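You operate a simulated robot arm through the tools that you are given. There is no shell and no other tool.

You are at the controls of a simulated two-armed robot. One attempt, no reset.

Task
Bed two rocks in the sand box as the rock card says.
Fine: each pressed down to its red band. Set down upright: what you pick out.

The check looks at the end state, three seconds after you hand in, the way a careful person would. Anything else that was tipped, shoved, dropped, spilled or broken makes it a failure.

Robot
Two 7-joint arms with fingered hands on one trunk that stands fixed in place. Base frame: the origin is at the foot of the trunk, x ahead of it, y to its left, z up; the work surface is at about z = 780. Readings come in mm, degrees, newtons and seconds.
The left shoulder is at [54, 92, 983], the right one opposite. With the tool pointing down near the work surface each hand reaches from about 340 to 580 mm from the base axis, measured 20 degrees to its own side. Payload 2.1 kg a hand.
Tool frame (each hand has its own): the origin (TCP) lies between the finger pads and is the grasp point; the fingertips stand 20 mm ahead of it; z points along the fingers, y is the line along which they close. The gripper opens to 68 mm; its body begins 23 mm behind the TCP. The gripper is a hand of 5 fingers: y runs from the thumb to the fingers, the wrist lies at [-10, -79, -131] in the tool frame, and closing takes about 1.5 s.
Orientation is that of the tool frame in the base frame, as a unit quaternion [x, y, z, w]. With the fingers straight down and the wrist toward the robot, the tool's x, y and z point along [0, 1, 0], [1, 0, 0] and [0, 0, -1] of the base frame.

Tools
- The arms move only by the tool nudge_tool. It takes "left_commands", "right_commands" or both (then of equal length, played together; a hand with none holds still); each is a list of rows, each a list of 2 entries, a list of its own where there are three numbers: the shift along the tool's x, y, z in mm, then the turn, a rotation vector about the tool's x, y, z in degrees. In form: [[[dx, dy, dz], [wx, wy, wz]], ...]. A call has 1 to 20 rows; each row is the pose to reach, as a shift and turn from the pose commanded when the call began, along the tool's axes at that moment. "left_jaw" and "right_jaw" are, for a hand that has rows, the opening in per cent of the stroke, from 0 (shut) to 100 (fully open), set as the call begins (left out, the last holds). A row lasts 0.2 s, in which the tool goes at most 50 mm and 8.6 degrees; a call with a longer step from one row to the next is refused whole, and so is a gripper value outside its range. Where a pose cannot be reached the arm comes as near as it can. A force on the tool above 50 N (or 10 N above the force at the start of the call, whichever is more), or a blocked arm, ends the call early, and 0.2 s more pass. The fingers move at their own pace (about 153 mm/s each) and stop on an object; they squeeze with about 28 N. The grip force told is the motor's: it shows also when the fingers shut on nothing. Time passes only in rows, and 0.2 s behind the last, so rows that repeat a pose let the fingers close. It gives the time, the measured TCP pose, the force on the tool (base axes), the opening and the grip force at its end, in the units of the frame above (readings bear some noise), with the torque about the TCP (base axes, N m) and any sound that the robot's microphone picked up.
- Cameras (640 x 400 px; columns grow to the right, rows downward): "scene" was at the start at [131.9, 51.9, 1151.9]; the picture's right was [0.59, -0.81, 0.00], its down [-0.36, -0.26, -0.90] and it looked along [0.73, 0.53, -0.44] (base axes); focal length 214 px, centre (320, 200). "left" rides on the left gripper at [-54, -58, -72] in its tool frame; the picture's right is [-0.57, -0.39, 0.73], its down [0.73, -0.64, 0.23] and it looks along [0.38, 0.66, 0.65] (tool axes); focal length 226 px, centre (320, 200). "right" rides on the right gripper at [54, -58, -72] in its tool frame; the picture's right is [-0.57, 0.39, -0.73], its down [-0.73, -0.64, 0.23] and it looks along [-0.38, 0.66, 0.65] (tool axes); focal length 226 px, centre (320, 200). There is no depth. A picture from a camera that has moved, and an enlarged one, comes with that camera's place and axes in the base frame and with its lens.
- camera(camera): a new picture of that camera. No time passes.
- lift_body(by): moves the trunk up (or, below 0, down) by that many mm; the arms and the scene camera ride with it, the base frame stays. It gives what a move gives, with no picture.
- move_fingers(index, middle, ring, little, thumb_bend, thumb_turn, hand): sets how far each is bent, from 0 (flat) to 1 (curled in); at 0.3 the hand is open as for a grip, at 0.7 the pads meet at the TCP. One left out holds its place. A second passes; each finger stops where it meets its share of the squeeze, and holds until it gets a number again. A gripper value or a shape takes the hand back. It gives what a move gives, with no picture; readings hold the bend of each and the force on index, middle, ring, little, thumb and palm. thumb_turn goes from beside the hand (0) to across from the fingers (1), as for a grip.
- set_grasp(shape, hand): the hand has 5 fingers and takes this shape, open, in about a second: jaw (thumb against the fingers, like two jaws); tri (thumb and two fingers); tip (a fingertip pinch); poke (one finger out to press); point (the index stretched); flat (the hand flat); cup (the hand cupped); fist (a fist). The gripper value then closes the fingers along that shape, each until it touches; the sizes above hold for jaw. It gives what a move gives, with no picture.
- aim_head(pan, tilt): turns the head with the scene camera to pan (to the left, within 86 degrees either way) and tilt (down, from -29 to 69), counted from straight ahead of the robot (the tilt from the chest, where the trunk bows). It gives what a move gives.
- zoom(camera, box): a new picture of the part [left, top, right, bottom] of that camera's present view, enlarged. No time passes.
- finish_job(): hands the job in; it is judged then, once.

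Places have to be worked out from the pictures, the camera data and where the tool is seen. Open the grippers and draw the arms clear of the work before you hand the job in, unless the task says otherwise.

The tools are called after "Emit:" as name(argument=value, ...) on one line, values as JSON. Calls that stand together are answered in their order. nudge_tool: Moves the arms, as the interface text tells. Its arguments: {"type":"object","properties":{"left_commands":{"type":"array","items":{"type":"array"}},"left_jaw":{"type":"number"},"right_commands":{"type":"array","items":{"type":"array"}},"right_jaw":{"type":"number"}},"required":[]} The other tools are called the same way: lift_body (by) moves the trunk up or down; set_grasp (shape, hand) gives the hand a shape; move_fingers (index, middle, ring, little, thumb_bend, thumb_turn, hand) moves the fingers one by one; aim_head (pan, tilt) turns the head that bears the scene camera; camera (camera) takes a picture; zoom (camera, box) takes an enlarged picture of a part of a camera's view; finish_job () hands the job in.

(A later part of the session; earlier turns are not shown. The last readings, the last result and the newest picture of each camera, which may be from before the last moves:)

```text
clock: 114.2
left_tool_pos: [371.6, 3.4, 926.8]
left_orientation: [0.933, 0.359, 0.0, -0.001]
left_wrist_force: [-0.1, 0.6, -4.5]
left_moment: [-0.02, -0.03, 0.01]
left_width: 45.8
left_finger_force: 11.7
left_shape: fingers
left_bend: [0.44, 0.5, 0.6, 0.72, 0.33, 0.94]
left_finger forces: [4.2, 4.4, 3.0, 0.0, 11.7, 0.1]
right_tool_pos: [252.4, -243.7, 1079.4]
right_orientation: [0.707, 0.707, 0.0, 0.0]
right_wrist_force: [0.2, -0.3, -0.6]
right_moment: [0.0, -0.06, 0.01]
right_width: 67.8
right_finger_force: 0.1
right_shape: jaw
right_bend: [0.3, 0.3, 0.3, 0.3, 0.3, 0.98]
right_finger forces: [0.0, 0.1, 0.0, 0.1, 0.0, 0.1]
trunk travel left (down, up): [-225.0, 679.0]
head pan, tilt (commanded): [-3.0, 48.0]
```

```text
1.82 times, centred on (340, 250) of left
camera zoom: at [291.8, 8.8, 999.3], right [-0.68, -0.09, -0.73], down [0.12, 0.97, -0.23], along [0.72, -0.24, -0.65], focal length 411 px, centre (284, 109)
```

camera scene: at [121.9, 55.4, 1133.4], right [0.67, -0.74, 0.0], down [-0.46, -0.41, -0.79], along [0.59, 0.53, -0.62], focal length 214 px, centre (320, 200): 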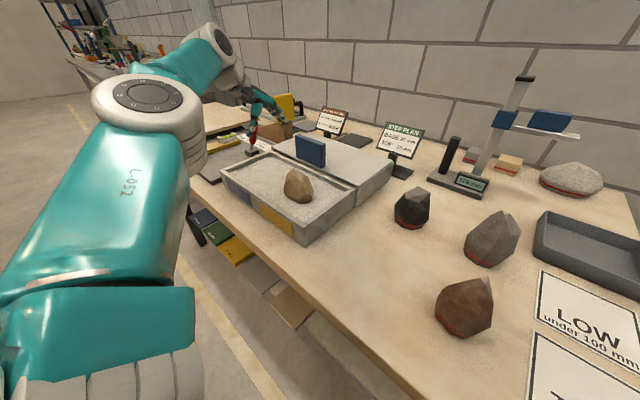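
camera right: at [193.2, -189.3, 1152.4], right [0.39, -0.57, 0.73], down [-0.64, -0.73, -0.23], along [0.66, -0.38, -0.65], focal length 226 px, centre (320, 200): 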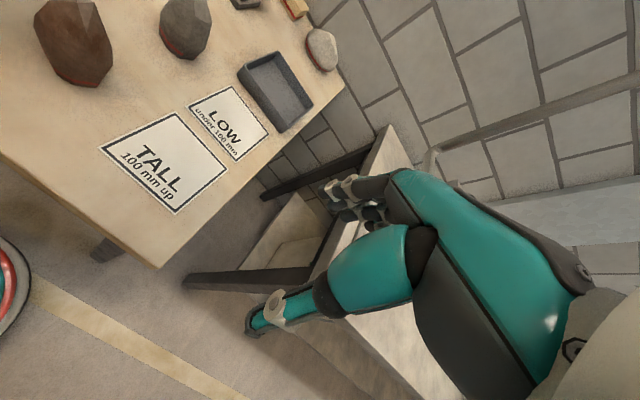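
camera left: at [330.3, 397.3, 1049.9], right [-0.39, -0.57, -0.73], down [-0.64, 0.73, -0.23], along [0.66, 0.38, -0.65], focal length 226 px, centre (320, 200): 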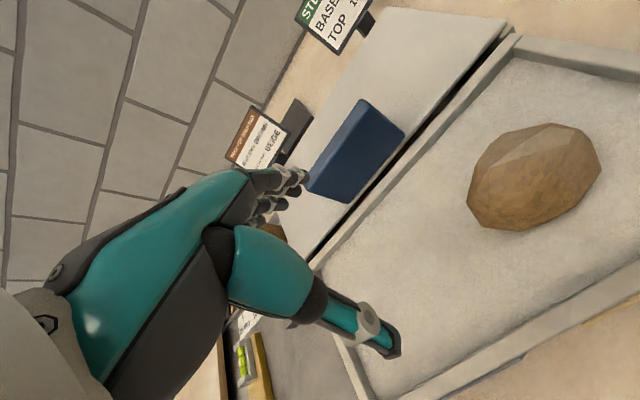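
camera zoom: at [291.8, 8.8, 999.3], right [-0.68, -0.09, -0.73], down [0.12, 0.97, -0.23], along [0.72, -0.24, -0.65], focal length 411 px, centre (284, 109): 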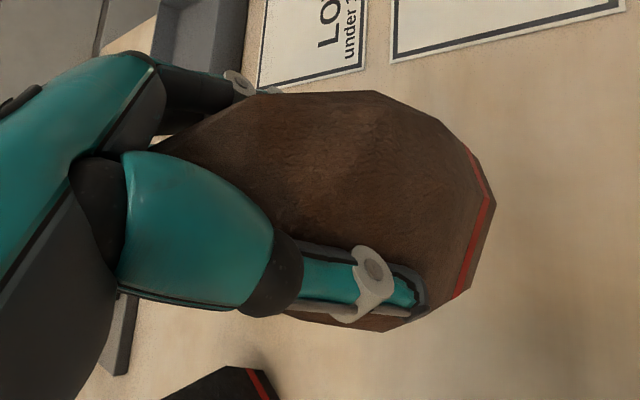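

Held firmly and upright. I carry it along an arc in front of the box (to stay clear of the bedded beige rock), first to about (302, 230, 955), turning toward yaw 0.

Emit:
nudge_tool(left_commands=[[[3.1, -5.8, -1.4], [0, 0, -1.7]], [[9.3, -17.5, -4.2], [0, 0, -5]], [[16.5, -31, -7.4], [0, 0, -9]], [[23.7, -44.6, -10.7], [0, 0, -12.9]], [[30.9, -58.2, -13.9], [0, 0, -16.8]], [[38.1, -71.8, -17.2], [0, 0, -20.7]], [[45.3, -85.4, -20.4], [0, 0, -24.6]], [[51.5, -97, -23.2], [0, 0, -28]], [[56.9, -110.1, -23.7], [0, 0, -30.2]], [[62.3, -123.2, -24.3], [0, 0, -32.4]], [[67.6, -136.3, -24.8], [0, 0, -34.7]], [[73, -149.4, -25.3], [0, 0, -36.9]], [[78.4, -162.5, -25.9], [0, 0, -39.1]], [[83.8, -175.6, -26.4], [0, 0, -41.3]], [[89.1, -188.7, -26.9], [0, 0, -43.6]], [[95, -203, -27.5], [0, 0, -46]], [[98.5, -211, -28], [0, 0, -47.5]], [[99.9, -214.9, -28], [0, 0, -48]], [[99.9, -214.9, -28], [0, 0, -48]]])

Emit:
aim_head(pan=42, tilt=38)

Emit:
camera(camera="scene")

Emit:
camera(camera="left")

```text
clock: 118.2
left_tool_pos: [302.6, 228.6, 954.2]
left_orientation: [0.707, 0.707, -0.001, 0.0]
left_wrist_force: [-0.8, -0.3, -4.3]
left_moment: [0.0, 0.02, -0.01]
left_width: 45.8
left_finger_force: 12.1
left_shape: fingers
left_bend: [0.44, 0.5, 0.6, 0.72, 0.34, 0.94]
left_finger forces: [4.3, 4.5, 3.3, 0.0, 11.3, 0.2]
right_tool_pos: [252.3, -243.0, 1079.1]
right_orientation: [0.707, 0.707, 0.0, 0.0]
right_wrist_force: [-0.3, -0.1, 0.0]
right_moment: [0.06, -0.01, -0.02]
right_width: 67.6
right_finger_force: 0.1
right_shape: jaw
right_bend: [0.3, 0.3, 0.3, 0.3, 0.3, 0.98]
right_finger forces: [0.1, 0.0, 0.0, 0.0, 0.0, 0.0]
trunk travel left (down, up): [-225.0, 679.0]
head pan, tilt (commanded): [-3.0, 48.0]
```

```text
clock: 119.4
left_tool_pos: [302.2, 228.7, 955.2]
left_orientation: [0.707, 0.707, -0.001, 0.0]
left_wrist_force: [0.0, 1.1, -3.9]
left_moment: [0.0, -0.02, -0.01]
left_width: 45.7
left_finger_force: 11.6
left_shape: fingers
left_bend: [0.44, 0.5, 0.6, 0.72, 0.34, 0.94]
left_finger forces: [4.4, 4.4, 3.3, 0.0, 11.3, 0.2]
right_tool_pos: [252.4, -243.5, 1079.1]
right_orientation: [0.708, 0.707, 0.001, 0.0]
right_wrist_force: [0.6, -0.7, 0.7]
right_moment: [-0.01, 0.02, -0.02]
right_width: 67.7
right_finger_force: 0.1
right_shape: jaw
right_bend: [0.3, 0.3, 0.3, 0.3, 0.3, 0.98]
right_finger forces: [0.2, 0.0, 0.0, 0.0, 0.0, 0.0]
trunk travel left (down, up): [-225.0, 679.0]
head pan, tilt (commanded): [42.0, 38.0]
```

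```text
taken
camera scene: at [122.1, 55.4, 1133.3], right [0.67, -0.74, 0.0], down [-0.46, -0.41, -0.79], along [0.59, 0.53, -0.62], focal length 214 px, centre (320, 200)
```

scene: 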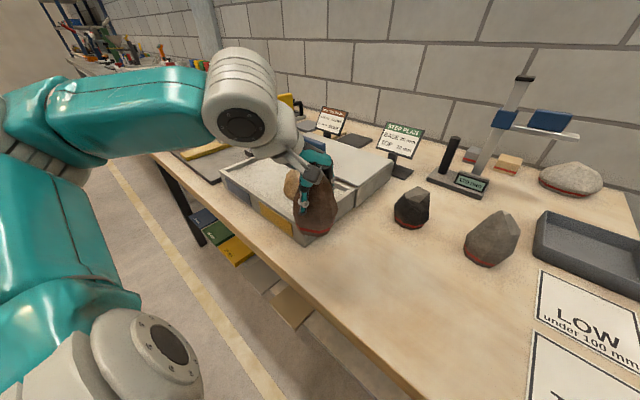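

```text
taken
camera left: at [244.5, 173.7, 1027.6], right [-0.39, -0.57, -0.73], down [-0.64, 0.73, -0.23], along [0.66, 0.38, -0.65], focal length 226 px, centre (320, 200)
```

left: 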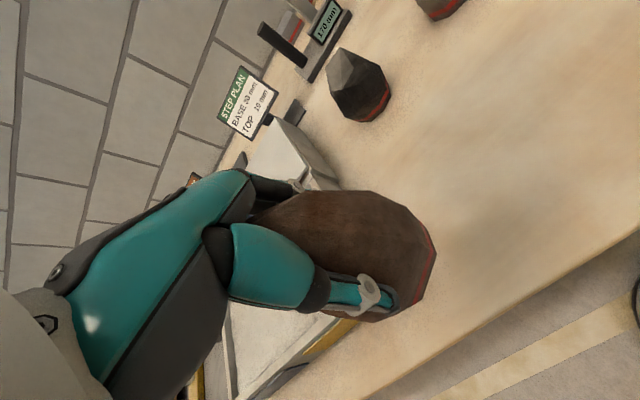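

All steady. I continue in front of the box to (310, 430), turning to yaw +30°.

Emit:
nudge_tool(left_commands=[[[5, -0.5, 0], [0, 0, -0.7]], [[16, -1.5, -0.5], [0, 0, -2]], [[30, -2.5, -1], [0, 0, -3.7]], [[45, -4, -1.5], [0, 0, -5.5]], [[60, -5, -2], [0, 0, -7.5]], [[75, -6.5, -2], [0, 0, -9.3]], [[90, -8, -2], [0, 0, -11]], [[105, -9, -2], [0, 0, -13]], [[121, -10, -2], [0, 0, -15]], [[136, -8, -2], [0, 0, -18]], [[151, -5, -2], [0, 0, -21]], [[166, -1, -2], [0, 0, -24]], [[181, 3, -2], [0, 0, -27]], [[193, 6, -2], [0, 0, -29]], [[199, 7.5, -2], [0, 0, -30]], [[201, 8, -2], [0, 0, -30]], [[201, 8, -2], [0, 0, -30]]])

Emit:
camera(camera="scene")

Emit:
camera(camera="left")

```text
clock: 123.0
left_tool_pos: [308.4, 429.9, 954.4]
left_orientation: [0.5, 0.866, 0.0, 0.0]
left_wrist_force: [0.3, 0.6, -3.8]
left_moment: [0.03, -0.03, 0.01]
left_width: 44.9
left_finger_force: 11.3
left_shape: fingers
left_bend: [0.44, 0.51, 0.61, 0.72, 0.35, 0.94]
left_finger forces: [4.8, 4.1, 3.4, 0.1, 11.1, 0.0]
right_tool_pos: [252.2, -242.6, 1080.2]
right_orientation: [0.708, 0.707, 0.0, 0.0]
right_wrist_force: [0.1, -0.3, 0.4]
right_moment: [-0.01, 0.02, -0.01]
right_width: 67.7
right_finger_force: 0.0
right_shape: jaw
right_bend: [0.3, 0.3, 0.3, 0.3, 0.3, 0.98]
right_finger forces: [0.0, 0.0, 0.0, 0.1, 0.0, 0.1]
trunk travel left (down, up): [-225.0, 679.0]
head pan, tilt (commanded): [42.0, 38.0]
```

```text
taken
camera scene: at [122.0, 55.6, 1133.3], right [0.67, -0.74, 0.0], down [-0.46, -0.41, -0.79], along [0.59, 0.53, -0.62], focal length 214 px, centre (320, 200)
```

scene: 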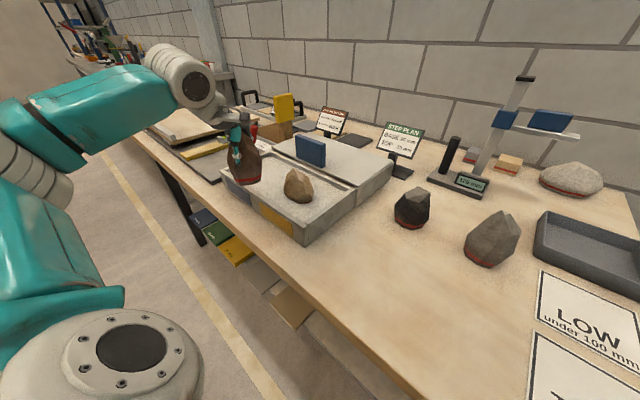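

```text
taken
camera left: at [285.8, 353.2, 1028.4], right [-0.05, -0.68, -0.73], down [-0.92, 0.32, -0.23], along [0.39, 0.66, -0.65], focal length 226 px, centre (320, 200)
```

left: 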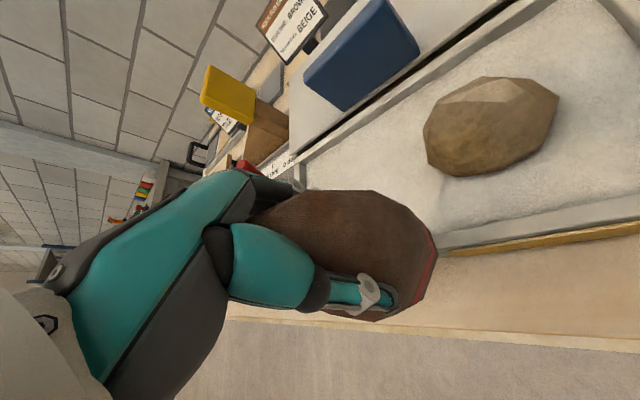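

Next I move in over the blue half to (385, 503) with yaw +45°.

Emit:
nudge_tool(left_commands=[[[2, 6, 0], [0, 0, -1]], [[5, 18, 0.5], [0, 0, -3]], [[9, 33, 1], [0, 0, -5]], [[12, 48, 1], [0, 0, -7]], [[16, 63, 1.5], [0, 0, -9]], [[19, 78, 2], [0, 0, -11]], [[22, 91, 2], [0, 0, -13]], [[24, 99, 2], [0, 0, -14.5]], [[25, 102.9, 2], [0, 0, -15]], [[25, 102.9, 2], [0, 0, -15]]])

Emit:
camera(camera="scene")

Emit:
camera(camera="left")

```text
clock: 125.2
left_tool_pos: [385.7, 502.6, 955.1]
left_orientation: [0.383, 0.924, 0.0, -0.001]
left_wrist_force: [-0.8, 0.2, -3.9]
left_moment: [0.03, 0.0, 0.0]
left_width: 44.8
left_finger_force: 11.2
left_shape: fingers
left_bend: [0.44, 0.51, 0.61, 0.72, 0.35, 0.94]
left_finger forces: [4.7, 4.2, 3.4, 0.1, 11.0, 0.0]
right_tool_pos: [252.6, -243.6, 1078.2]
right_orientation: [0.708, 0.706, 0.0, 0.0]
right_wrist_force: [0.0, -0.3, 0.0]
right_moment: [0.03, -0.01, 0.03]
right_width: 67.5
right_finger_force: 0.1
right_shape: jaw
right_bend: [0.3, 0.3, 0.3, 0.3, 0.3, 0.98]
right_finger forces: [0.0, 0.0, 0.0, 0.1, 0.1, 0.1]
trunk travel left (down, up): [-225.0, 679.0]
head pan, tilt (commanded): [42.0, 38.0]
```

```text
taken
camera scene: at [122.2, 55.7, 1133.3], right [0.67, -0.74, 0.0], down [-0.46, -0.41, -0.79], along [0.59, 0.53, -0.62], focal length 214 px, centre (320, 200)
```

scene: 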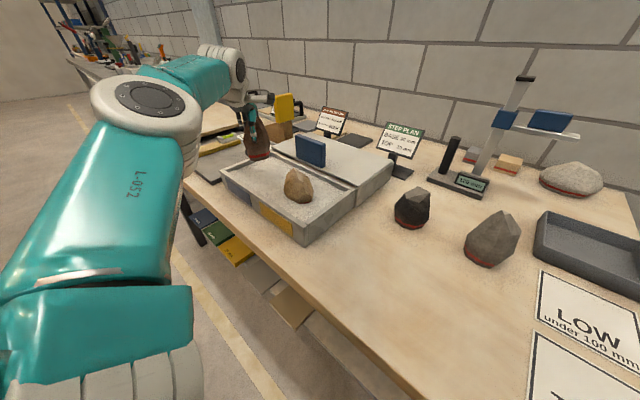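

```text
taken
camera left: at [382.5, 423.3, 1027.9], right [0.13, -0.67, -0.73], down [-0.97, 0.07, -0.23], along [0.2, 0.74, -0.65], focal length 226 px, centre (320, 200)
```

left: 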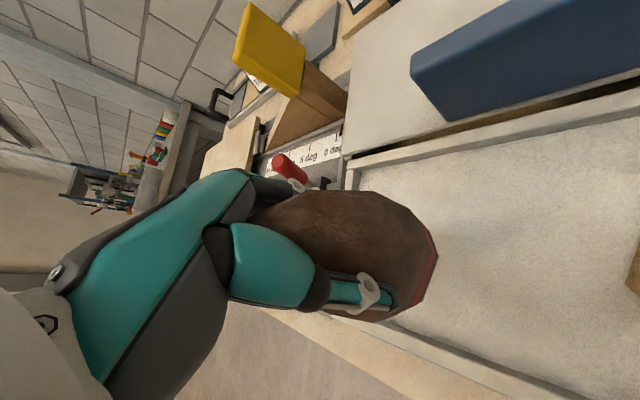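

Reached (386, 503, 955). I zoom in to check the rock's attitude over the blue end.

Emit:
zoom(camera="scene", box=[210, 80, 330, 210])

Emit:
zoom(camera="scene", box=[235, 110, 285, 165])

```text
3.08 times, centred on (270, 145) of scene
camera zoom: at [122.2, 55.7, 1133.3], right [0.67, -0.74, 0.0], down [-0.46, -0.41, -0.79], along [0.59, 0.53, -0.62], focal length 660 px, centre (474, 369)
```

zoom: 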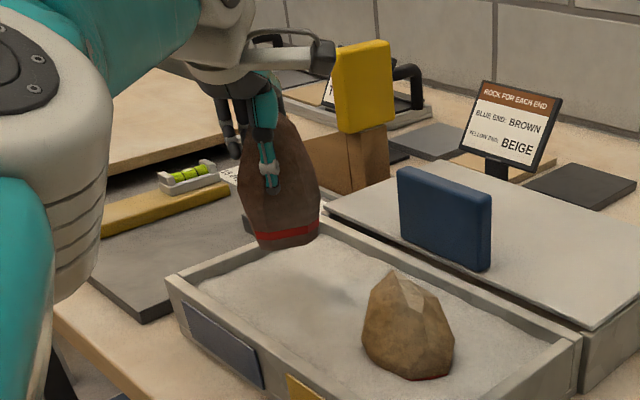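

```text
7.27 times, centred on (260, 138) of scene
camera zoom: at [122.2, 55.7, 1133.3], right [0.67, -0.74, 0.0], down [-0.46, -0.41, -0.79], along [0.59, 0.53, -0.62], focal length 1560 px, centre (756, 654)
```

zoom: 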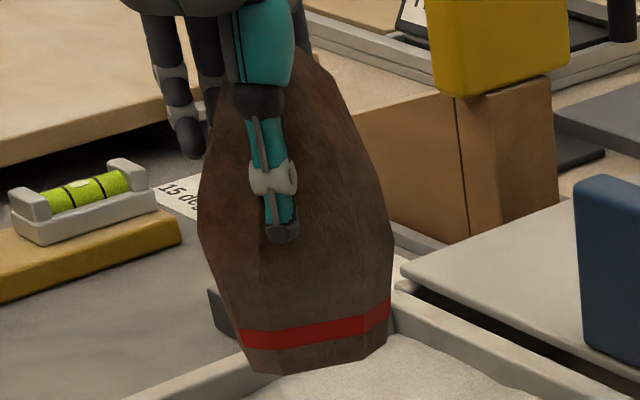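

The rock hangs upright (its band is square to the local vertical), base around (388, 497), well in the blue half. I lower to about z=900.

Emit:
nudge_tool(left_commands=[[[0, 0, 4], [0, 0, 0]], [[0, 0, 11], [0, 0, 0]], [[0, 0, 18], [0, 0, 0]], [[0, 0, 25], [0, 0, 0]], [[0, 0, 32], [0, 0, 0]], [[0, 0, 39], [0, 0, 0]], [[0, 0, 46], [0, 0, 0]], [[0, 0, 51], [0, 0, 0]], [[0, 0, 53], [0, 0, 0]], [[0, 0, 53], [0, 0, 0]]])

Emit:
zoom(camera="scene", box=[220, 110, 300, 190])

```text
clock: 127.4
left_tool_pos: [388.1, 504.5, 901.0]
left_orientation: [0.382, 0.924, 0.001, -0.001]
left_wrist_force: [0.0, -0.5, -3.6]
left_moment: [0.02, 0.01, 0.02]
left_width: 44.6
left_finger_force: 11.3
left_shape: fingers
left_bend: [0.44, 0.51, 0.61, 0.72, 0.35, 0.94]
left_finger forces: [4.6, 4.1, 3.4, 0.0, 10.9, 0.1]
right_tool_pos: [251.6, -243.2, 1079.0]
right_orientation: [0.707, 0.708, 0.001, 0.0]
right_wrist_force: [0.3, 0.1, -0.4]
right_moment: [-0.01, 0.0, 0.04]
right_width: 67.6
right_finger_force: 0.0
right_shape: jaw
right_bend: [0.3, 0.3, 0.3, 0.3, 0.3, 0.98]
right_finger forces: [0.1, 0.1, 0.1, 0.0, 0.1, 0.0]
trunk travel left (down, up): [-225.0, 679.0]
head pan, tilt (commanded): [42.0, 38.0]
```

```text
5.00 times, centred on (260, 150) of scene
camera zoom: at [122.1, 55.7, 1133.3], right [0.67, -0.74, 0.0], down [-0.46, -0.41, -0.79], along [0.59, 0.53, -0.62], focal length 1072 px, centre (620, 450)
```

zoom: 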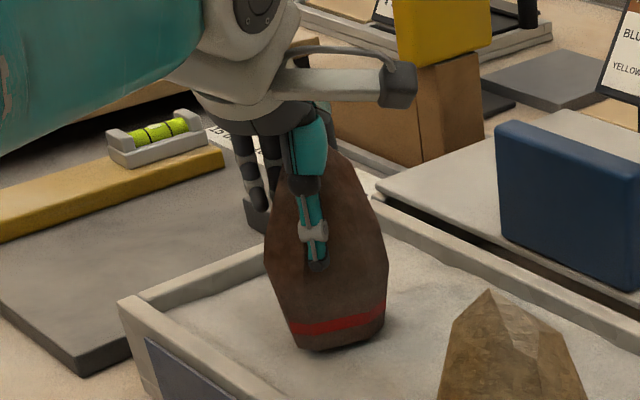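

Close to the sand now. I lower in 1.5 mm steps and watch for contact.

Emit:
nudge_tool(left_commands=[[[0, 0, 1.5], [0, 0, 0]], [[0, 0, 3], [0, 0, 0]], [[0, 0, 4.5], [0, 0, 0]], [[0, 0, 6], [0, 0, 0]], [[0, 0, 6], [0, 0, 0]]])

```text
clock: 128.6
left_tool_pos: [387.6, 503.0, 895.5]
left_orientation: [0.382, 0.924, -0.001, 0.0]
left_wrist_force: [0.5, 0.3, -4.0]
left_moment: [-0.01, 0.0, 0.01]
left_width: 44.6
left_finger_force: 11.7
left_shape: fingers
left_bend: [0.44, 0.51, 0.61, 0.72, 0.35, 0.94]
left_finger forces: [4.8, 4.1, 3.4, 0.1, 10.9, 0.0]
right_tool_pos: [252.1, -242.9, 1079.9]
right_orientation: [0.707, 0.707, 0.0, -0.001]
right_wrist_force: [1.2, -0.1, 0.9]
right_moment: [0.04, 0.01, 0.0]
right_width: 67.8
right_finger_force: 0.1
right_shape: jaw
right_bend: [0.3, 0.3, 0.3, 0.3, 0.3, 0.98]
right_finger forces: [0.0, 0.1, 0.0, 0.0, 0.0, 0.1]
trunk travel left (down, up): [-225.0, 679.0]
head pan, tilt (commanded): [42.0, 38.0]
```

No contact yet; 6 mm more.

Emit:
nudge_tool(left_commands=[[[0, 0, 1.5], [0, 0, 0]], [[0, 0, 3], [0, 0, 0]], [[0, 0, 4.5], [0, 0, 0]], [[0, 0, 6], [0, 0, 0]], [[0, 0, 6], [0, 0, 0]]])

Emit:
zoom(camera="scene", box=[230, 130, 300, 190])

```text
clock: 129.8
left_tool_pos: [385.8, 502.7, 890.1]
left_orientation: [0.382, 0.924, 0.002, 0.001]
left_wrist_force: [-2.1, -0.2, 5.7]
left_moment: [0.13, -0.1, 0.02]
left_width: 45.2
left_finger_force: 13.2
left_shape: fingers
left_bend: [0.43, 0.51, 0.61, 0.72, 0.35, 0.94]
left_finger forces: [5.3, 5.0, 4.0, 0.1, 12.4, 0.2]
right_tool_pos: [251.1, -245.0, 1079.7]
right_orientation: [0.707, 0.707, 0.0, 0.0]
right_wrist_force: [0.4, -0.3, 0.6]
right_moment: [0.0, -0.04, -0.02]
right_width: 67.4
right_finger_force: 0.0
right_shape: jaw
right_bend: [0.3, 0.3, 0.3, 0.3, 0.3, 0.98]
right_finger forces: [0.0, 0.1, 0.1, 0.1, 0.0, 0.0]
trunk travel left (down, up): [-225.0, 679.0]
head pan, tilt (commanded): [42.0, 38.0]
```

```text
6.67 times, centred on (265, 160) of scene
camera zoom: at [121.5, 55.0, 1133.5], right [0.67, -0.74, 0.0], down [-0.46, -0.41, -0.79], along [0.59, 0.53, -0.62], focal length 1430 px, centre (687, 467)
```

zoom: 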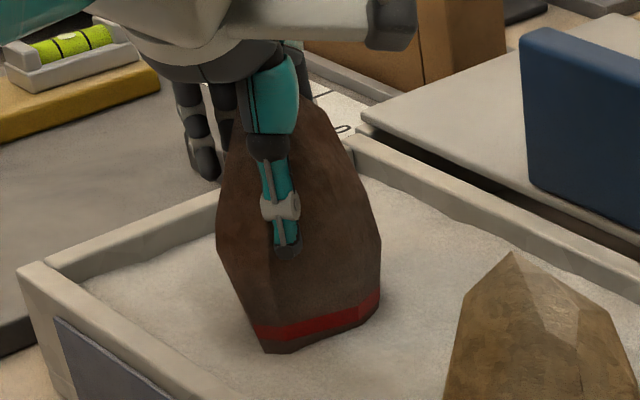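

Contact at TCP z≈891 (force +5.7 N). I press further in 1 mm steps.

Emit:
nudge_tool(left_commands=[[[0, 0, 1], [0, 0, 0]], [[0, 0, 2], [0, 0, 0]], [[0, 0, 3], [0, 0, 0]], [[0, 0, 4], [0, 0, 0]], [[0, 0, 4], [0, 0, 0]]])

Emit:
zoom(camera="scene", box=[230, 130, 300, 190])

Emit:
zoom(camera="left", box=[300, 140, 480, 340])

```text
clock: 131.0
left_tool_pos: [385.8, 501.7, 886.7]
left_orientation: [0.383, 0.924, 0.001, 0.0]
left_wrist_force: [0.0, -1.2, 13.9]
left_moment: [0.21, -0.17, -0.04]
left_width: 45.4
left_finger_force: 14.8
left_shape: fingers
left_bend: [0.43, 0.5, 0.61, 0.72, 0.35, 0.93]
left_finger forces: [5.9, 5.6, 3.9, 0.0, 13.8, 0.3]
right_tool_pos: [250.6, -245.0, 1078.2]
right_orientation: [0.708, 0.706, 0.001, -0.001]
right_wrist_force: [1.1, 0.2, -0.1]
right_moment: [-0.05, 0.03, 0.0]
right_width: 67.9
right_finger_force: 0.1
right_shape: jaw
right_bend: [0.3, 0.3, 0.3, 0.3, 0.3, 0.98]
right_finger forces: [0.0, 0.1, 0.0, 0.0, 0.1, 0.1]
trunk travel left (down, up): [-225.0, 679.0]
head pan, tilt (commanded): [42.0, 38.0]
```

```text
6.67 times, centred on (265, 160) of scene
camera zoom: at [121.1, 54.2, 1133.6], right [0.67, -0.74, 0.0], down [-0.46, -0.41, -0.79], along [0.59, 0.53, -0.61], focal length 1430 px, centre (687, 467)
```

zoom: 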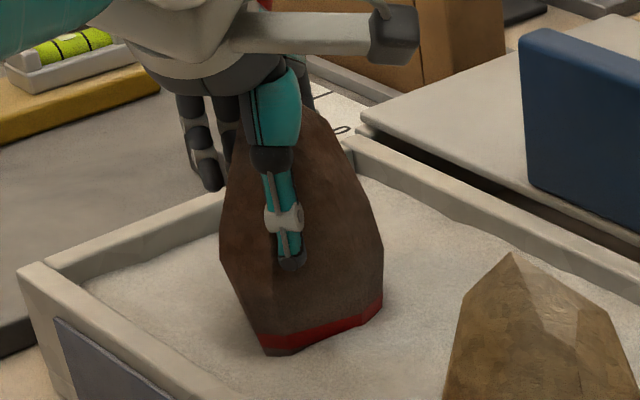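

```text
2.00 times, centred on (390, 240) of left
camera zoom: at [382.2, 421.5, 959.0], right [0.13, -0.67, -0.73], down [-0.97, 0.07, -0.23], along [0.2, 0.74, -0.64], focal length 452 px, centre (180, 120)
```

zoom: 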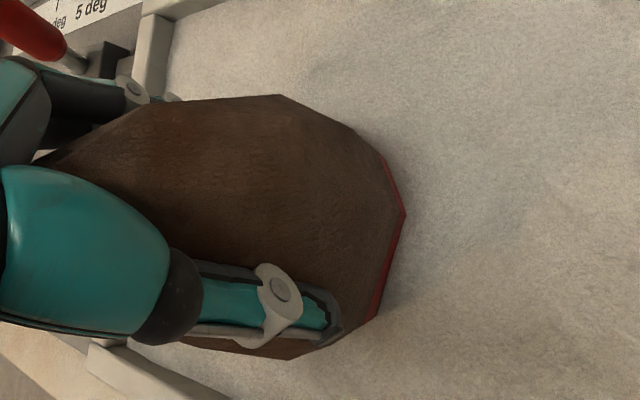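

The base sinks in; one corner seems higher than the other. I zoom into both views to judge the level of the band relative to the sand.

Emit:
zoom(camera="left", box=[400, 200, 470, 320])

Emit:
zoom(camera="scene", box=[245, 160, 285, 190])

```text
3.33 times, centred on (435, 260) of left
camera zoom: at [382.2, 421.5, 959.0], right [0.13, -0.67, -0.73], down [-0.97, 0.07, -0.23], along [0.2, 0.74, -0.64], focal length 754 px, centre (-63, 0)
```

zoom: 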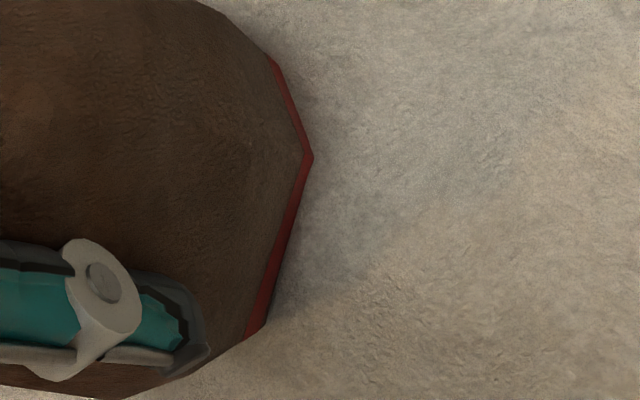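

```text
13.33 times, centred on (265, 175) of scene
camera zoom: at [121.1, 54.2, 1133.6], right [0.67, -0.74, 0.0], down [-0.46, -0.41, -0.79], along [0.59, 0.53, -0.61], focal length 2860 px, centre (1053, 533)
```

zoom: 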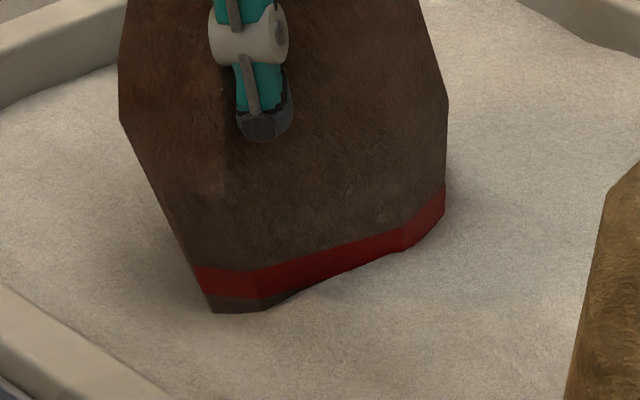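

Reconstructing the band's corners shows the rock itself is held level; the sand line just rises a little toward the right. I press on in small steps toward mid-band depth.

Emit:
nudge_tool(left_commands=[[[0, 0, 1], [0, 0, 0]], [[0, 0, 2], [0, 0, 0]], [[0, 0, 3], [0, 0, 0]], [[0, 0, 3], [0, 0, 0]]])

Emit:
zoom(camera="scene", box=[245, 160, 285, 190])

Emit:
zoom(camera="left", box=[400, 200, 470, 320])

```text
clock: 132.0
left_tool_pos: [385.6, 501.7, 884.2]
left_orientation: [0.383, 0.924, 0.001, 0.001]
left_wrist_force: [-2.3, -1.7, 14.2]
left_moment: [0.11, -0.05, 0.03]
left_width: 45.1
left_finger_force: 14.5
left_shape: fingers
left_bend: [0.44, 0.5, 0.61, 0.72, 0.34, 0.93]
left_finger forces: [4.6, 5.2, 4.1, 0.0, 14.7, 0.3]
right_tool_pos: [250.4, -243.9, 1079.9]
right_orientation: [0.707, 0.708, 0.002, 0.0]
right_wrist_force: [-0.9, 0.1, 0.4]
right_moment: [-0.01, 0.01, 0.02]
right_width: 67.9
right_finger_force: 0.1
right_shape: jaw
right_bend: [0.3, 0.3, 0.3, 0.3, 0.3, 0.98]
right_finger forces: [0.1, 0.0, 0.0, 0.0, 0.1, 0.1]
trunk travel left (down, up): [-225.0, 679.0]
head pan, tilt (commanded): [42.0, 38.0]
```

```text
13.33 times, centred on (265, 175) of scene
camera zoom: at [120.8, 54.2, 1133.6], right [0.67, -0.74, 0.0], down [-0.46, -0.41, -0.79], along [0.59, 0.53, -0.61], focal length 2860 px, centre (1053, 533)
```

zoom: 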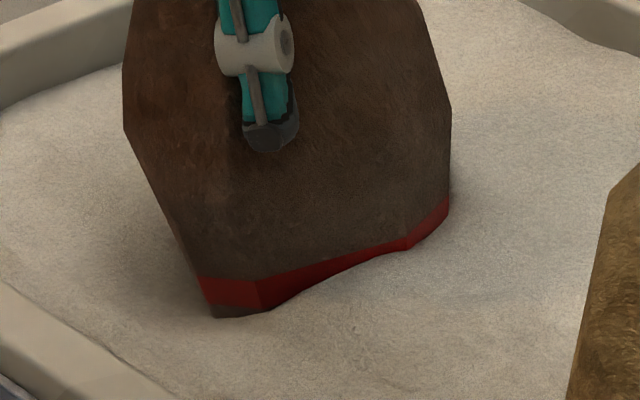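

```text
3.33 times, centred on (435, 260) of left
camera zoom: at [382.5, 421.6, 956.8], right [0.13, -0.67, -0.73], down [-0.97, 0.07, -0.23], along [0.2, 0.74, -0.64], focal length 754 px, centre (-63, 0)
```

zoom: 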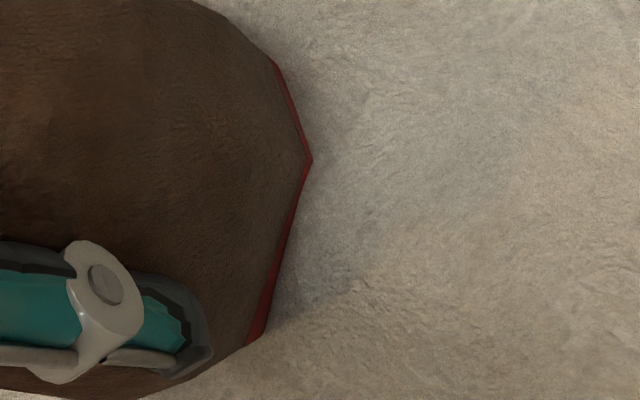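

The rock moved straight down without rotating. I press just ~1 mm more for a middle-of-band depth all around.

Emit:
nudge_tool(left_commands=[[[0, 0, 0.6], [0, 0, 0]], [[0, 0, 1.2], [0, 0, 0]], [[0, 0, 1.2], [0, 0, 0]]])

Emit:
zoom(camera="scene", box=[245, 160, 285, 190])

```text
clock: 132.8
left_tool_pos: [384.6, 502.6, 883.5]
left_orientation: [0.382, 0.924, 0.0, 0.0]
left_wrist_force: [-2.1, -3.7, 14.5]
left_moment: [0.08, -0.07, 0.02]
left_width: 45.5
left_finger_force: 15.1
left_shape: fingers
left_bend: [0.44, 0.5, 0.61, 0.72, 0.34, 0.93]
left_finger forces: [4.8, 4.9, 3.9, 0.1, 15.2, 0.3]
right_tool_pos: [250.9, -245.9, 1079.9]
right_orientation: [0.708, 0.706, 0.001, 0.0]
right_wrist_force: [-0.8, -0.1, -0.3]
right_moment: [0.0, 0.0, 0.03]
right_width: 67.6
right_finger_force: 0.0
right_shape: jaw
right_bend: [0.3, 0.3, 0.3, 0.3, 0.3, 0.98]
right_finger forces: [0.0, 0.1, 0.0, 0.0, 0.1, 0.0]
trunk travel left (down, up): [-225.0, 679.0]
head pan, tilt (commanded): [42.0, 38.0]
```

```text
13.33 times, centred on (265, 175) of scene
camera zoom: at [120.8, 54.0, 1133.6], right [0.67, -0.74, 0.0], down [-0.46, -0.41, -0.79], along [0.59, 0.53, -0.61], focal length 2860 px, centre (1053, 533)
```

zoom: 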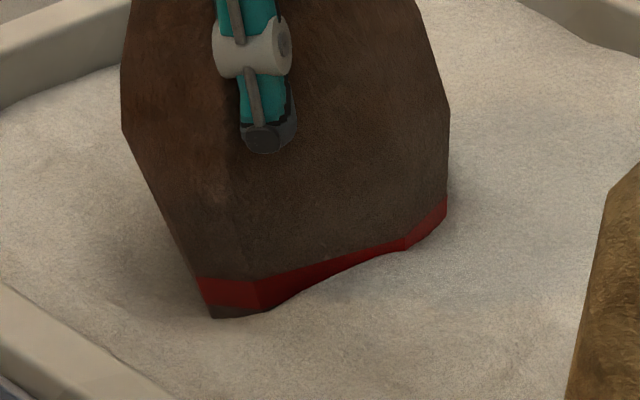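

Depth is about right. I relieve the push (raise command 2 mm) and check before releasing.

Emit:
nudge_tool(left_commands=[[[0, 0, -0.8], [0, 0, 0]], [[0, 0, -1.6], [0, 0, 0]], [[0, 0, -2], [0, 0, 0]], [[0, 0, -2], [0, 0, 0]]])

```text
clock: 133.8
left_tool_pos: [385.9, 501.6, 884.4]
left_orientation: [0.383, 0.924, 0.001, 0.0]
left_wrist_force: [-2.0, -1.1, 6.6]
left_moment: [0.03, -0.02, -0.03]
left_width: 45.2
left_finger_force: 13.0
left_shape: fingers
left_bend: [0.44, 0.51, 0.61, 0.72, 0.34, 0.93]
left_finger forces: [4.4, 4.5, 3.7, 0.1, 13.6, 0.0]
right_tool_pos: [250.2, -243.6, 1078.8]
right_orientation: [0.707, 0.707, 0.001, -0.001]
right_wrist_force: [-0.2, -0.1, -0.1]
right_moment: [-0.01, -0.01, 0.0]
right_width: 67.6
right_finger_force: 0.1
right_shape: jaw
right_bend: [0.3, 0.3, 0.3, 0.3, 0.3, 0.98]
right_finger forces: [0.0, 0.0, 0.0, 0.0, 0.0, 0.1]
trunk travel left (down, up): [-225.0, 679.0]
head pan, tilt (commanded): [42.0, 38.0]
```

6.6 N left; a bit more relief, then I open the digits slightly in balance and look.

Emit:
nudge_tool(left_commands=[[[0, 0, -0.8], [0, 0, 0]], [[0, 0, -0.8], [0, 0, 0]]])

Emit:
move_fingers(hand="left", index=0.4, middle=0.45, ring=0.54, little=0.5, thumb_bend=0.3)

Emit:
zoom(camera="scene", box=[230, 130, 300, 190])

```text
clock: 134.4
left_tool_pos: [386.3, 502.4, 884.7]
left_orientation: [0.383, 0.924, 0.002, 0.0]
left_wrist_force: [-1.8, -1.8, 4.8]
left_moment: [-0.01, 0.01, -0.04]
left_width: 45.3
left_finger_force: 12.4
left_shape: fingers
left_bend: [0.44, 0.51, 0.61, 0.72, 0.34, 0.93]
left_finger forces: [4.2, 4.3, 3.5, 0.0, 13.2, 0.0]
right_tool_pos: [251.1, -243.2, 1079.2]
right_orientation: [0.707, 0.707, 0.0, -0.001]
right_wrist_force: [-0.2, 1.2, -1.1]
right_moment: [0.0, -0.03, -0.01]
right_width: 67.8
right_finger_force: 0.0
right_shape: jaw
right_bend: [0.3, 0.3, 0.3, 0.3, 0.3, 0.98]
right_finger forces: [0.0, 0.0, 0.1, 0.0, 0.0, 0.0]
trunk travel left (down, up): [-225.0, 679.0]
head pan, tilt (commanded): [42.0, 38.0]
```

```text
clock: 135.4
left_tool_pos: [385.7, 504.0, 884.1]
left_orientation: [0.382, 0.924, 0.001, 0.0]
left_wrist_force: [1.0, 0.7, 0.6]
left_moment: [-0.02, 0.03, 0.0]
left_width: 54.2
left_finger_force: 0.0
left_shape: fingers
left_bend: [0.4, 0.45, 0.54, 0.5, 0.3, 0.98]
left_finger forces: [0.0, 0.0, 0.0, 0.0, 0.1, 0.0]
right_tool_pos: [250.6, -243.4, 1079.4]
right_orientation: [0.708, 0.706, 0.0, 0.0]
right_wrist_force: [0.0, 0.3, -0.9]
right_moment: [0.02, 0.0, 0.06]
right_width: 67.8
right_finger_force: 0.1
right_shape: jaw
right_bend: [0.3, 0.3, 0.3, 0.3, 0.3, 0.98]
right_finger forces: [0.0, 0.0, 0.1, 0.1, 0.0, 0.0]
trunk travel left (down, up): [-225.0, 679.0]
head pan, tilt (commanded): [42.0, 38.0]
```

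```text
6.67 times, centred on (265, 160) of scene
camera zoom: at [121.9, 55.4, 1133.4], right [0.67, -0.74, 0.0], down [-0.46, -0.41, -0.79], along [0.59, 0.53, -0.62], focal length 1430 px, centre (687, 467)
```

zoom: 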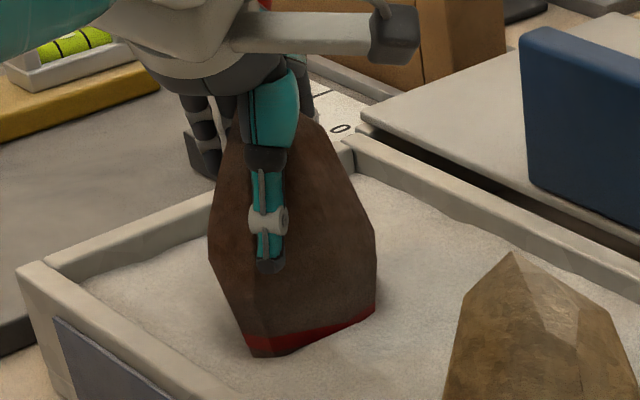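

The rock stands freely (all finger forces zero) and settled nicely level. I open the hand fully.

Emit:
move_fingers(hand="left", index=0.18, middle=0.18, ring=0.18, little=0.18, thumb_bend=0.18)

Emit:
zoom(camera="left", box=[200, 140, 480, 360])

Emit:
zoom(camera="scene", box=[230, 130, 300, 190])

```text
clock: 136.4
left_tool_pos: [386.9, 503.6, 884.7]
left_orientation: [0.383, 0.924, 0.0, 0.0]
left_wrist_force: [0.5, 0.1, 0.6]
left_moment: [-0.01, -0.05, 0.01]
left_width: 80.1
left_finger_force: 0.0
left_shape: fingers
left_bend: [0.18, 0.18, 0.18, 0.18, 0.18, 0.98]
left_finger forces: [0.0, 0.0, 0.0, 0.1, 0.0, 0.0]
right_tool_pos: [250.4, -244.0, 1080.1]
right_orientation: [0.707, 0.707, 0.0, 0.0]
right_wrist_force: [-0.1, 0.1, 0.1]
right_moment: [-0.02, -0.01, 0.01]
right_width: 67.5
right_finger_force: 0.1
right_shape: jaw
right_bend: [0.3, 0.3, 0.3, 0.3, 0.3, 0.98]
right_finger forces: [0.0, 0.0, 0.1, 0.0, 0.1, 0.0]
trunk travel left (down, up): [-225.0, 679.0]
head pan, tilt (commanded): [42.0, 38.0]
```

```text
1.82 times, centred on (340, 250) of left
camera zoom: at [383.6, 423.6, 957.7], right [0.13, -0.67, -0.73], down [-0.97, 0.07, -0.23], along [0.2, 0.74, -0.65], focal length 411 px, centre (284, 109)
```

zoom: 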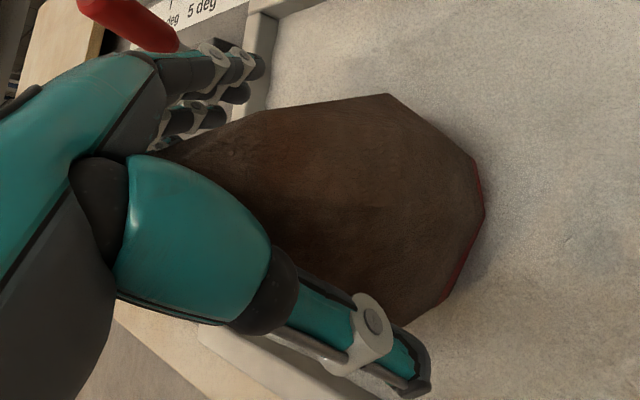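

```text
6.67 times, centred on (265, 160) of scene
camera zoom: at [121.9, 55.4, 1133.4], right [0.67, -0.74, 0.0], down [-0.46, -0.41, -0.79], along [0.59, 0.53, -0.62], focal length 1430 px, centre (687, 467)
```

zoom: 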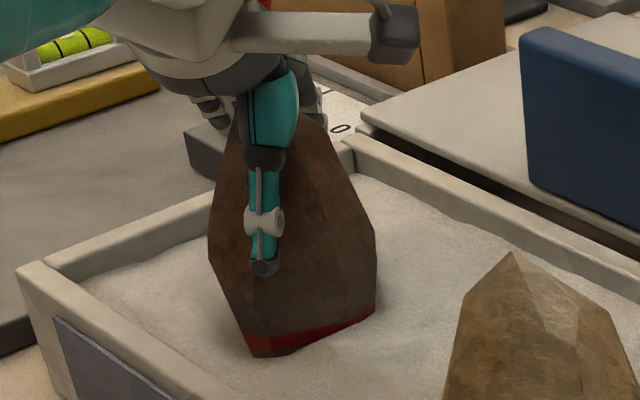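

No contacts. I raise the hand straight up by 70 mm, then draw back toward the robot.

Emit:
nudge_tool(left_commands=[[[0, 0, -5], [0, 0, 0]], [[0, 0, -12], [0, 0, 0]], [[0, 0, -22], [0, 0, 0]], [[0, 0, -34], [0, 0, 0]], [[0, 0, -46], [0, 0, 0]], [[0, 0, -58], [0, 0, 0]], [[0, 0, -70], [0, 0, 0]], [[0, -15, -80], [0, 0, 0]], [[0, -40, -85], [0, 0, 3]], [[0, -70, -90], [0, 0, 6]], [[0, -100, -95], [0, 0, 9]], [[0, -125, -100], [0, 0, 12]], [[0, -140, -105], [0, 0, 15]], [[0, -140, -105], [0, 0, 15]]])

Emit:
camera(camera="scene")

Emit:
camera(camera="left")

```text
clock: 139.4
left_tool_pos: [287.7, 404.2, 989.3]
left_orientation: [0.501, 0.866, 0.0, 0.0]
left_wrist_force: [-1.3, 0.6, -0.6]
left_moment: [0.0, -0.02, -0.01]
left_width: 79.8
left_finger_force: 0.0
left_shape: fingers
left_bend: [0.18, 0.18, 0.18, 0.18, 0.18, 0.98]
left_finger forces: [0.1, 0.1, 0.1, 0.0, 0.0, 0.0]
right_tool_pos: [252.0, -244.3, 1078.2]
right_orientation: [0.708, 0.707, 0.0, 0.0]
right_wrist_force: [0.1, 0.2, 0.5]
right_moment: [-0.01, 0.0, 0.05]
right_width: 67.7
right_finger_force: 0.0
right_shape: jaw
right_bend: [0.3, 0.3, 0.3, 0.3, 0.3, 0.98]
right_finger forces: [0.0, 0.0, 0.1, 0.1, 0.1, 0.0]
trunk travel left (down, up): [-225.0, 679.0]
head pan, tilt (commanded): [42.0, 38.0]
```

```text
taken
camera scene: at [121.9, 55.4, 1133.4], right [0.67, -0.74, 0.0], down [-0.46, -0.41, -0.79], along [0.59, 0.53, -0.62], focal length 214 px, centre (320, 200)
```

scene: 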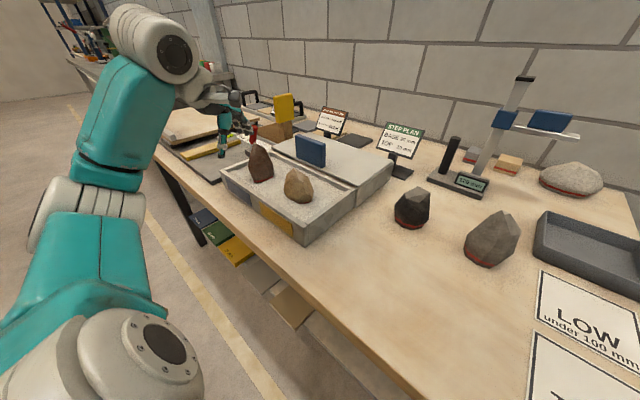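

```text
taken
camera left: at [264.1, 327.9, 1062.2], right [-0.05, -0.68, -0.73], down [-0.92, 0.32, -0.23], along [0.39, 0.66, -0.65], focal length 226 px, centre (320, 200)
```

left: 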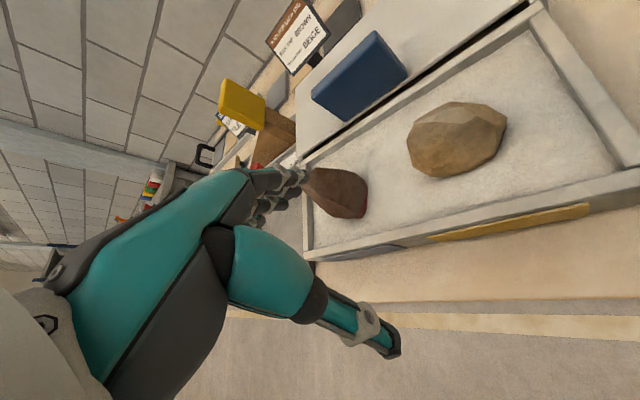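

Both rocks stand in the sand box. I zoom in on each to judge uprightness and depth.

Emit:
zoom(camera="scene", box=[220, 130, 340, 220])

Emit:
zoom(camera="scene", box=[240, 135, 285, 190])

Emit:
zoom(camera="scene", box=[275, 160, 325, 210])

```text
4.44 times, centred on (280, 175) of scene
camera zoom: at [121.9, 55.4, 1133.4], right [0.67, -0.74, 0.0], down [-0.46, -0.41, -0.79], along [0.59, 0.53, -0.62], focal length 953 px, centre (498, 311)
```

zoom: 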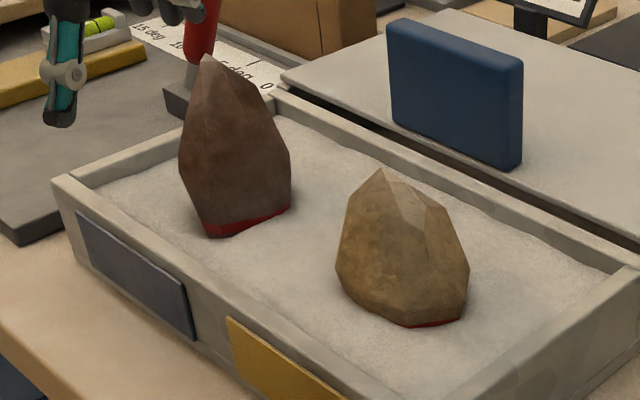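

```text
7.27 times, centred on (262, 162) of scene
camera zoom: at [121.9, 55.4, 1133.4], right [0.67, -0.74, 0.0], down [-0.46, -0.41, -0.79], along [0.59, 0.53, -0.62], focal length 1560 px, centre (738, 473)
```

zoom: 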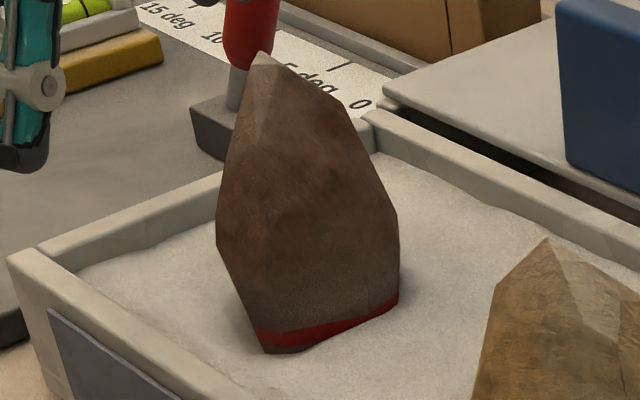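

```text
8.00 times, centred on (300, 185) of scene
camera zoom: at [121.9, 55.4, 1133.4], right [0.67, -0.74, 0.0], down [-0.46, -0.41, -0.79], along [0.59, 0.53, -0.62], focal length 1716 px, centre (480, 320)
```

zoom: 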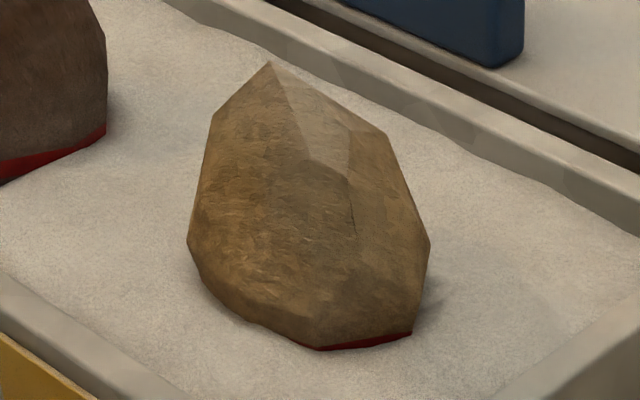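

Both look upright. I zoom closer at the brown rock's sand line to see how much of the band shows.

Emit:
zoom(camera="scene", box=[250, 165, 280, 190])

Emit:
zoom(camera="left", box=[290, 150, 400, 240])

```text
16.00 times, centred on (265, 178) of scene
camera zoom: at [121.9, 55.4, 1133.4], right [0.67, -0.74, 0.0], down [-0.46, -0.41, -0.79], along [0.59, 0.53, -0.62], focal length 3432 px, centre (1200, 560)
```

zoom: 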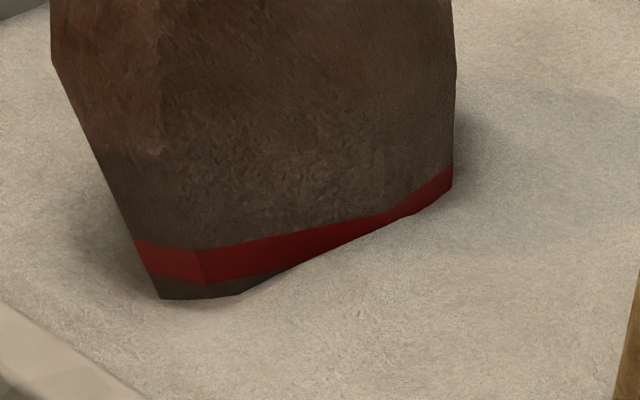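

```text
4.44 times, centred on (345, 195) of left
camera zoom: at [264.1, 327.9, 1062.2], right [-0.05, -0.68, -0.73], down [-0.92, 0.32, -0.23], along [0.39, 0.66, -0.65], focal length 1005 px, centre (209, 222)
```

zoom: 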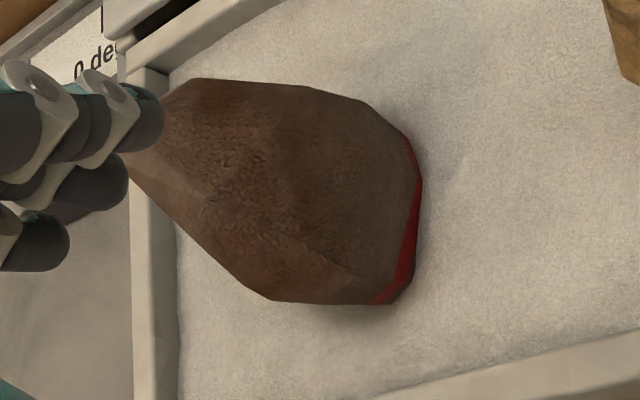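

The sand is visibly heaped unevenly around the rock, so I want a second view of the brown rock's tip to measure its uprightness and height. I move the left hand up to (330, 450, 1060), where its camera sees the whole rock.

Emit:
nudge_tool(left_commands=[[[0, 0, -25], [0, 0, 0]], [[3, 10, -50], [0, 0, 0]], [[8, 25, -71], [0, 0, 0]], [[14, 45, -71], [0, 0, 0]], [[18.8, 59.4, -71], [0, 0, 0]], [[18.8, 59.4, -71], [0, 0, 0]]])

Emit:
camera(camera="left")

Emit:
zoom(camera="left", box=[330, 160, 470, 280])

```text
clock: 140.8
left_tool_pos: [330.0, 448.9, 1058.8]
left_orientation: [0.501, 0.866, 0.0, 0.0]
left_wrist_force: [-0.9, 0.6, -0.5]
left_moment: [0.01, 0.01, -0.03]
left_width: 80.0
left_finger_force: 0.1
left_shape: fingers
left_bend: [0.18, 0.18, 0.18, 0.18, 0.18, 0.98]
left_finger forces: [0.0, 0.0, 0.1, 0.0, 0.0, 0.0]
right_tool_pos: [252.1, -243.9, 1079.0]
right_orientation: [0.708, 0.707, 0.0, 0.0]
right_wrist_force: [0.2, 0.7, 0.0]
right_moment: [-0.01, 0.0, 0.0]
right_width: 67.5
right_finger_force: 0.0
right_shape: jaw
right_bend: [0.3, 0.3, 0.3, 0.3, 0.3, 0.98]
right_finger forces: [0.0, 0.1, 0.0, 0.0, 0.0, 0.1]
trunk travel left (down, up): [-225.0, 679.0]
head pan, tilt (commanded): [42.0, 38.0]
```

```text
taken
camera left: at [306.7, 373.1, 1132.3], right [-0.05, -0.68, -0.73], down [-0.92, 0.32, -0.23], along [0.39, 0.66, -0.65], focal length 226 px, centre (320, 200)
```

left: 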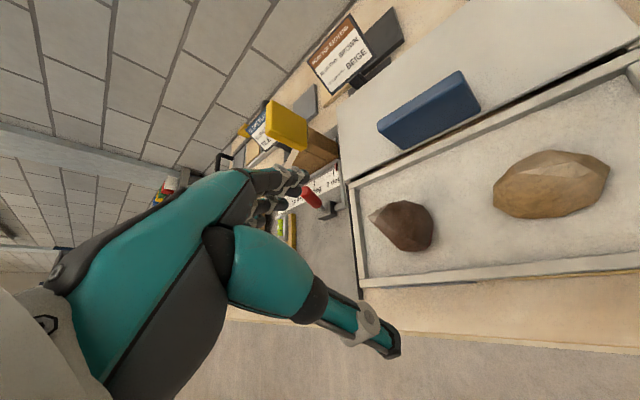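

```text
3.33 times, centred on (400, 220) of left
camera zoom: at [306.7, 373.1, 1132.3], right [-0.05, -0.68, -0.73], down [-0.92, 0.32, -0.23], along [0.39, 0.66, -0.65], focal length 754 px, centre (53, 133)
```

zoom: 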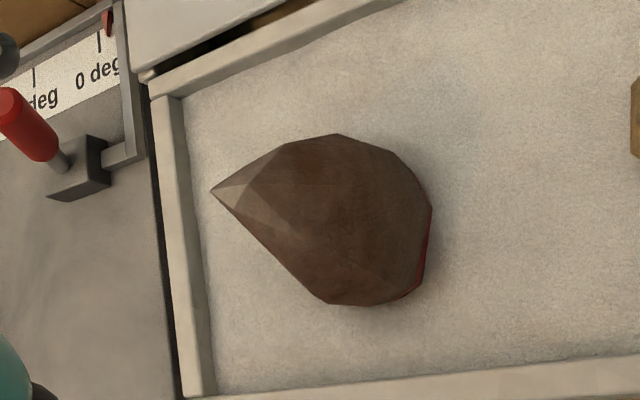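

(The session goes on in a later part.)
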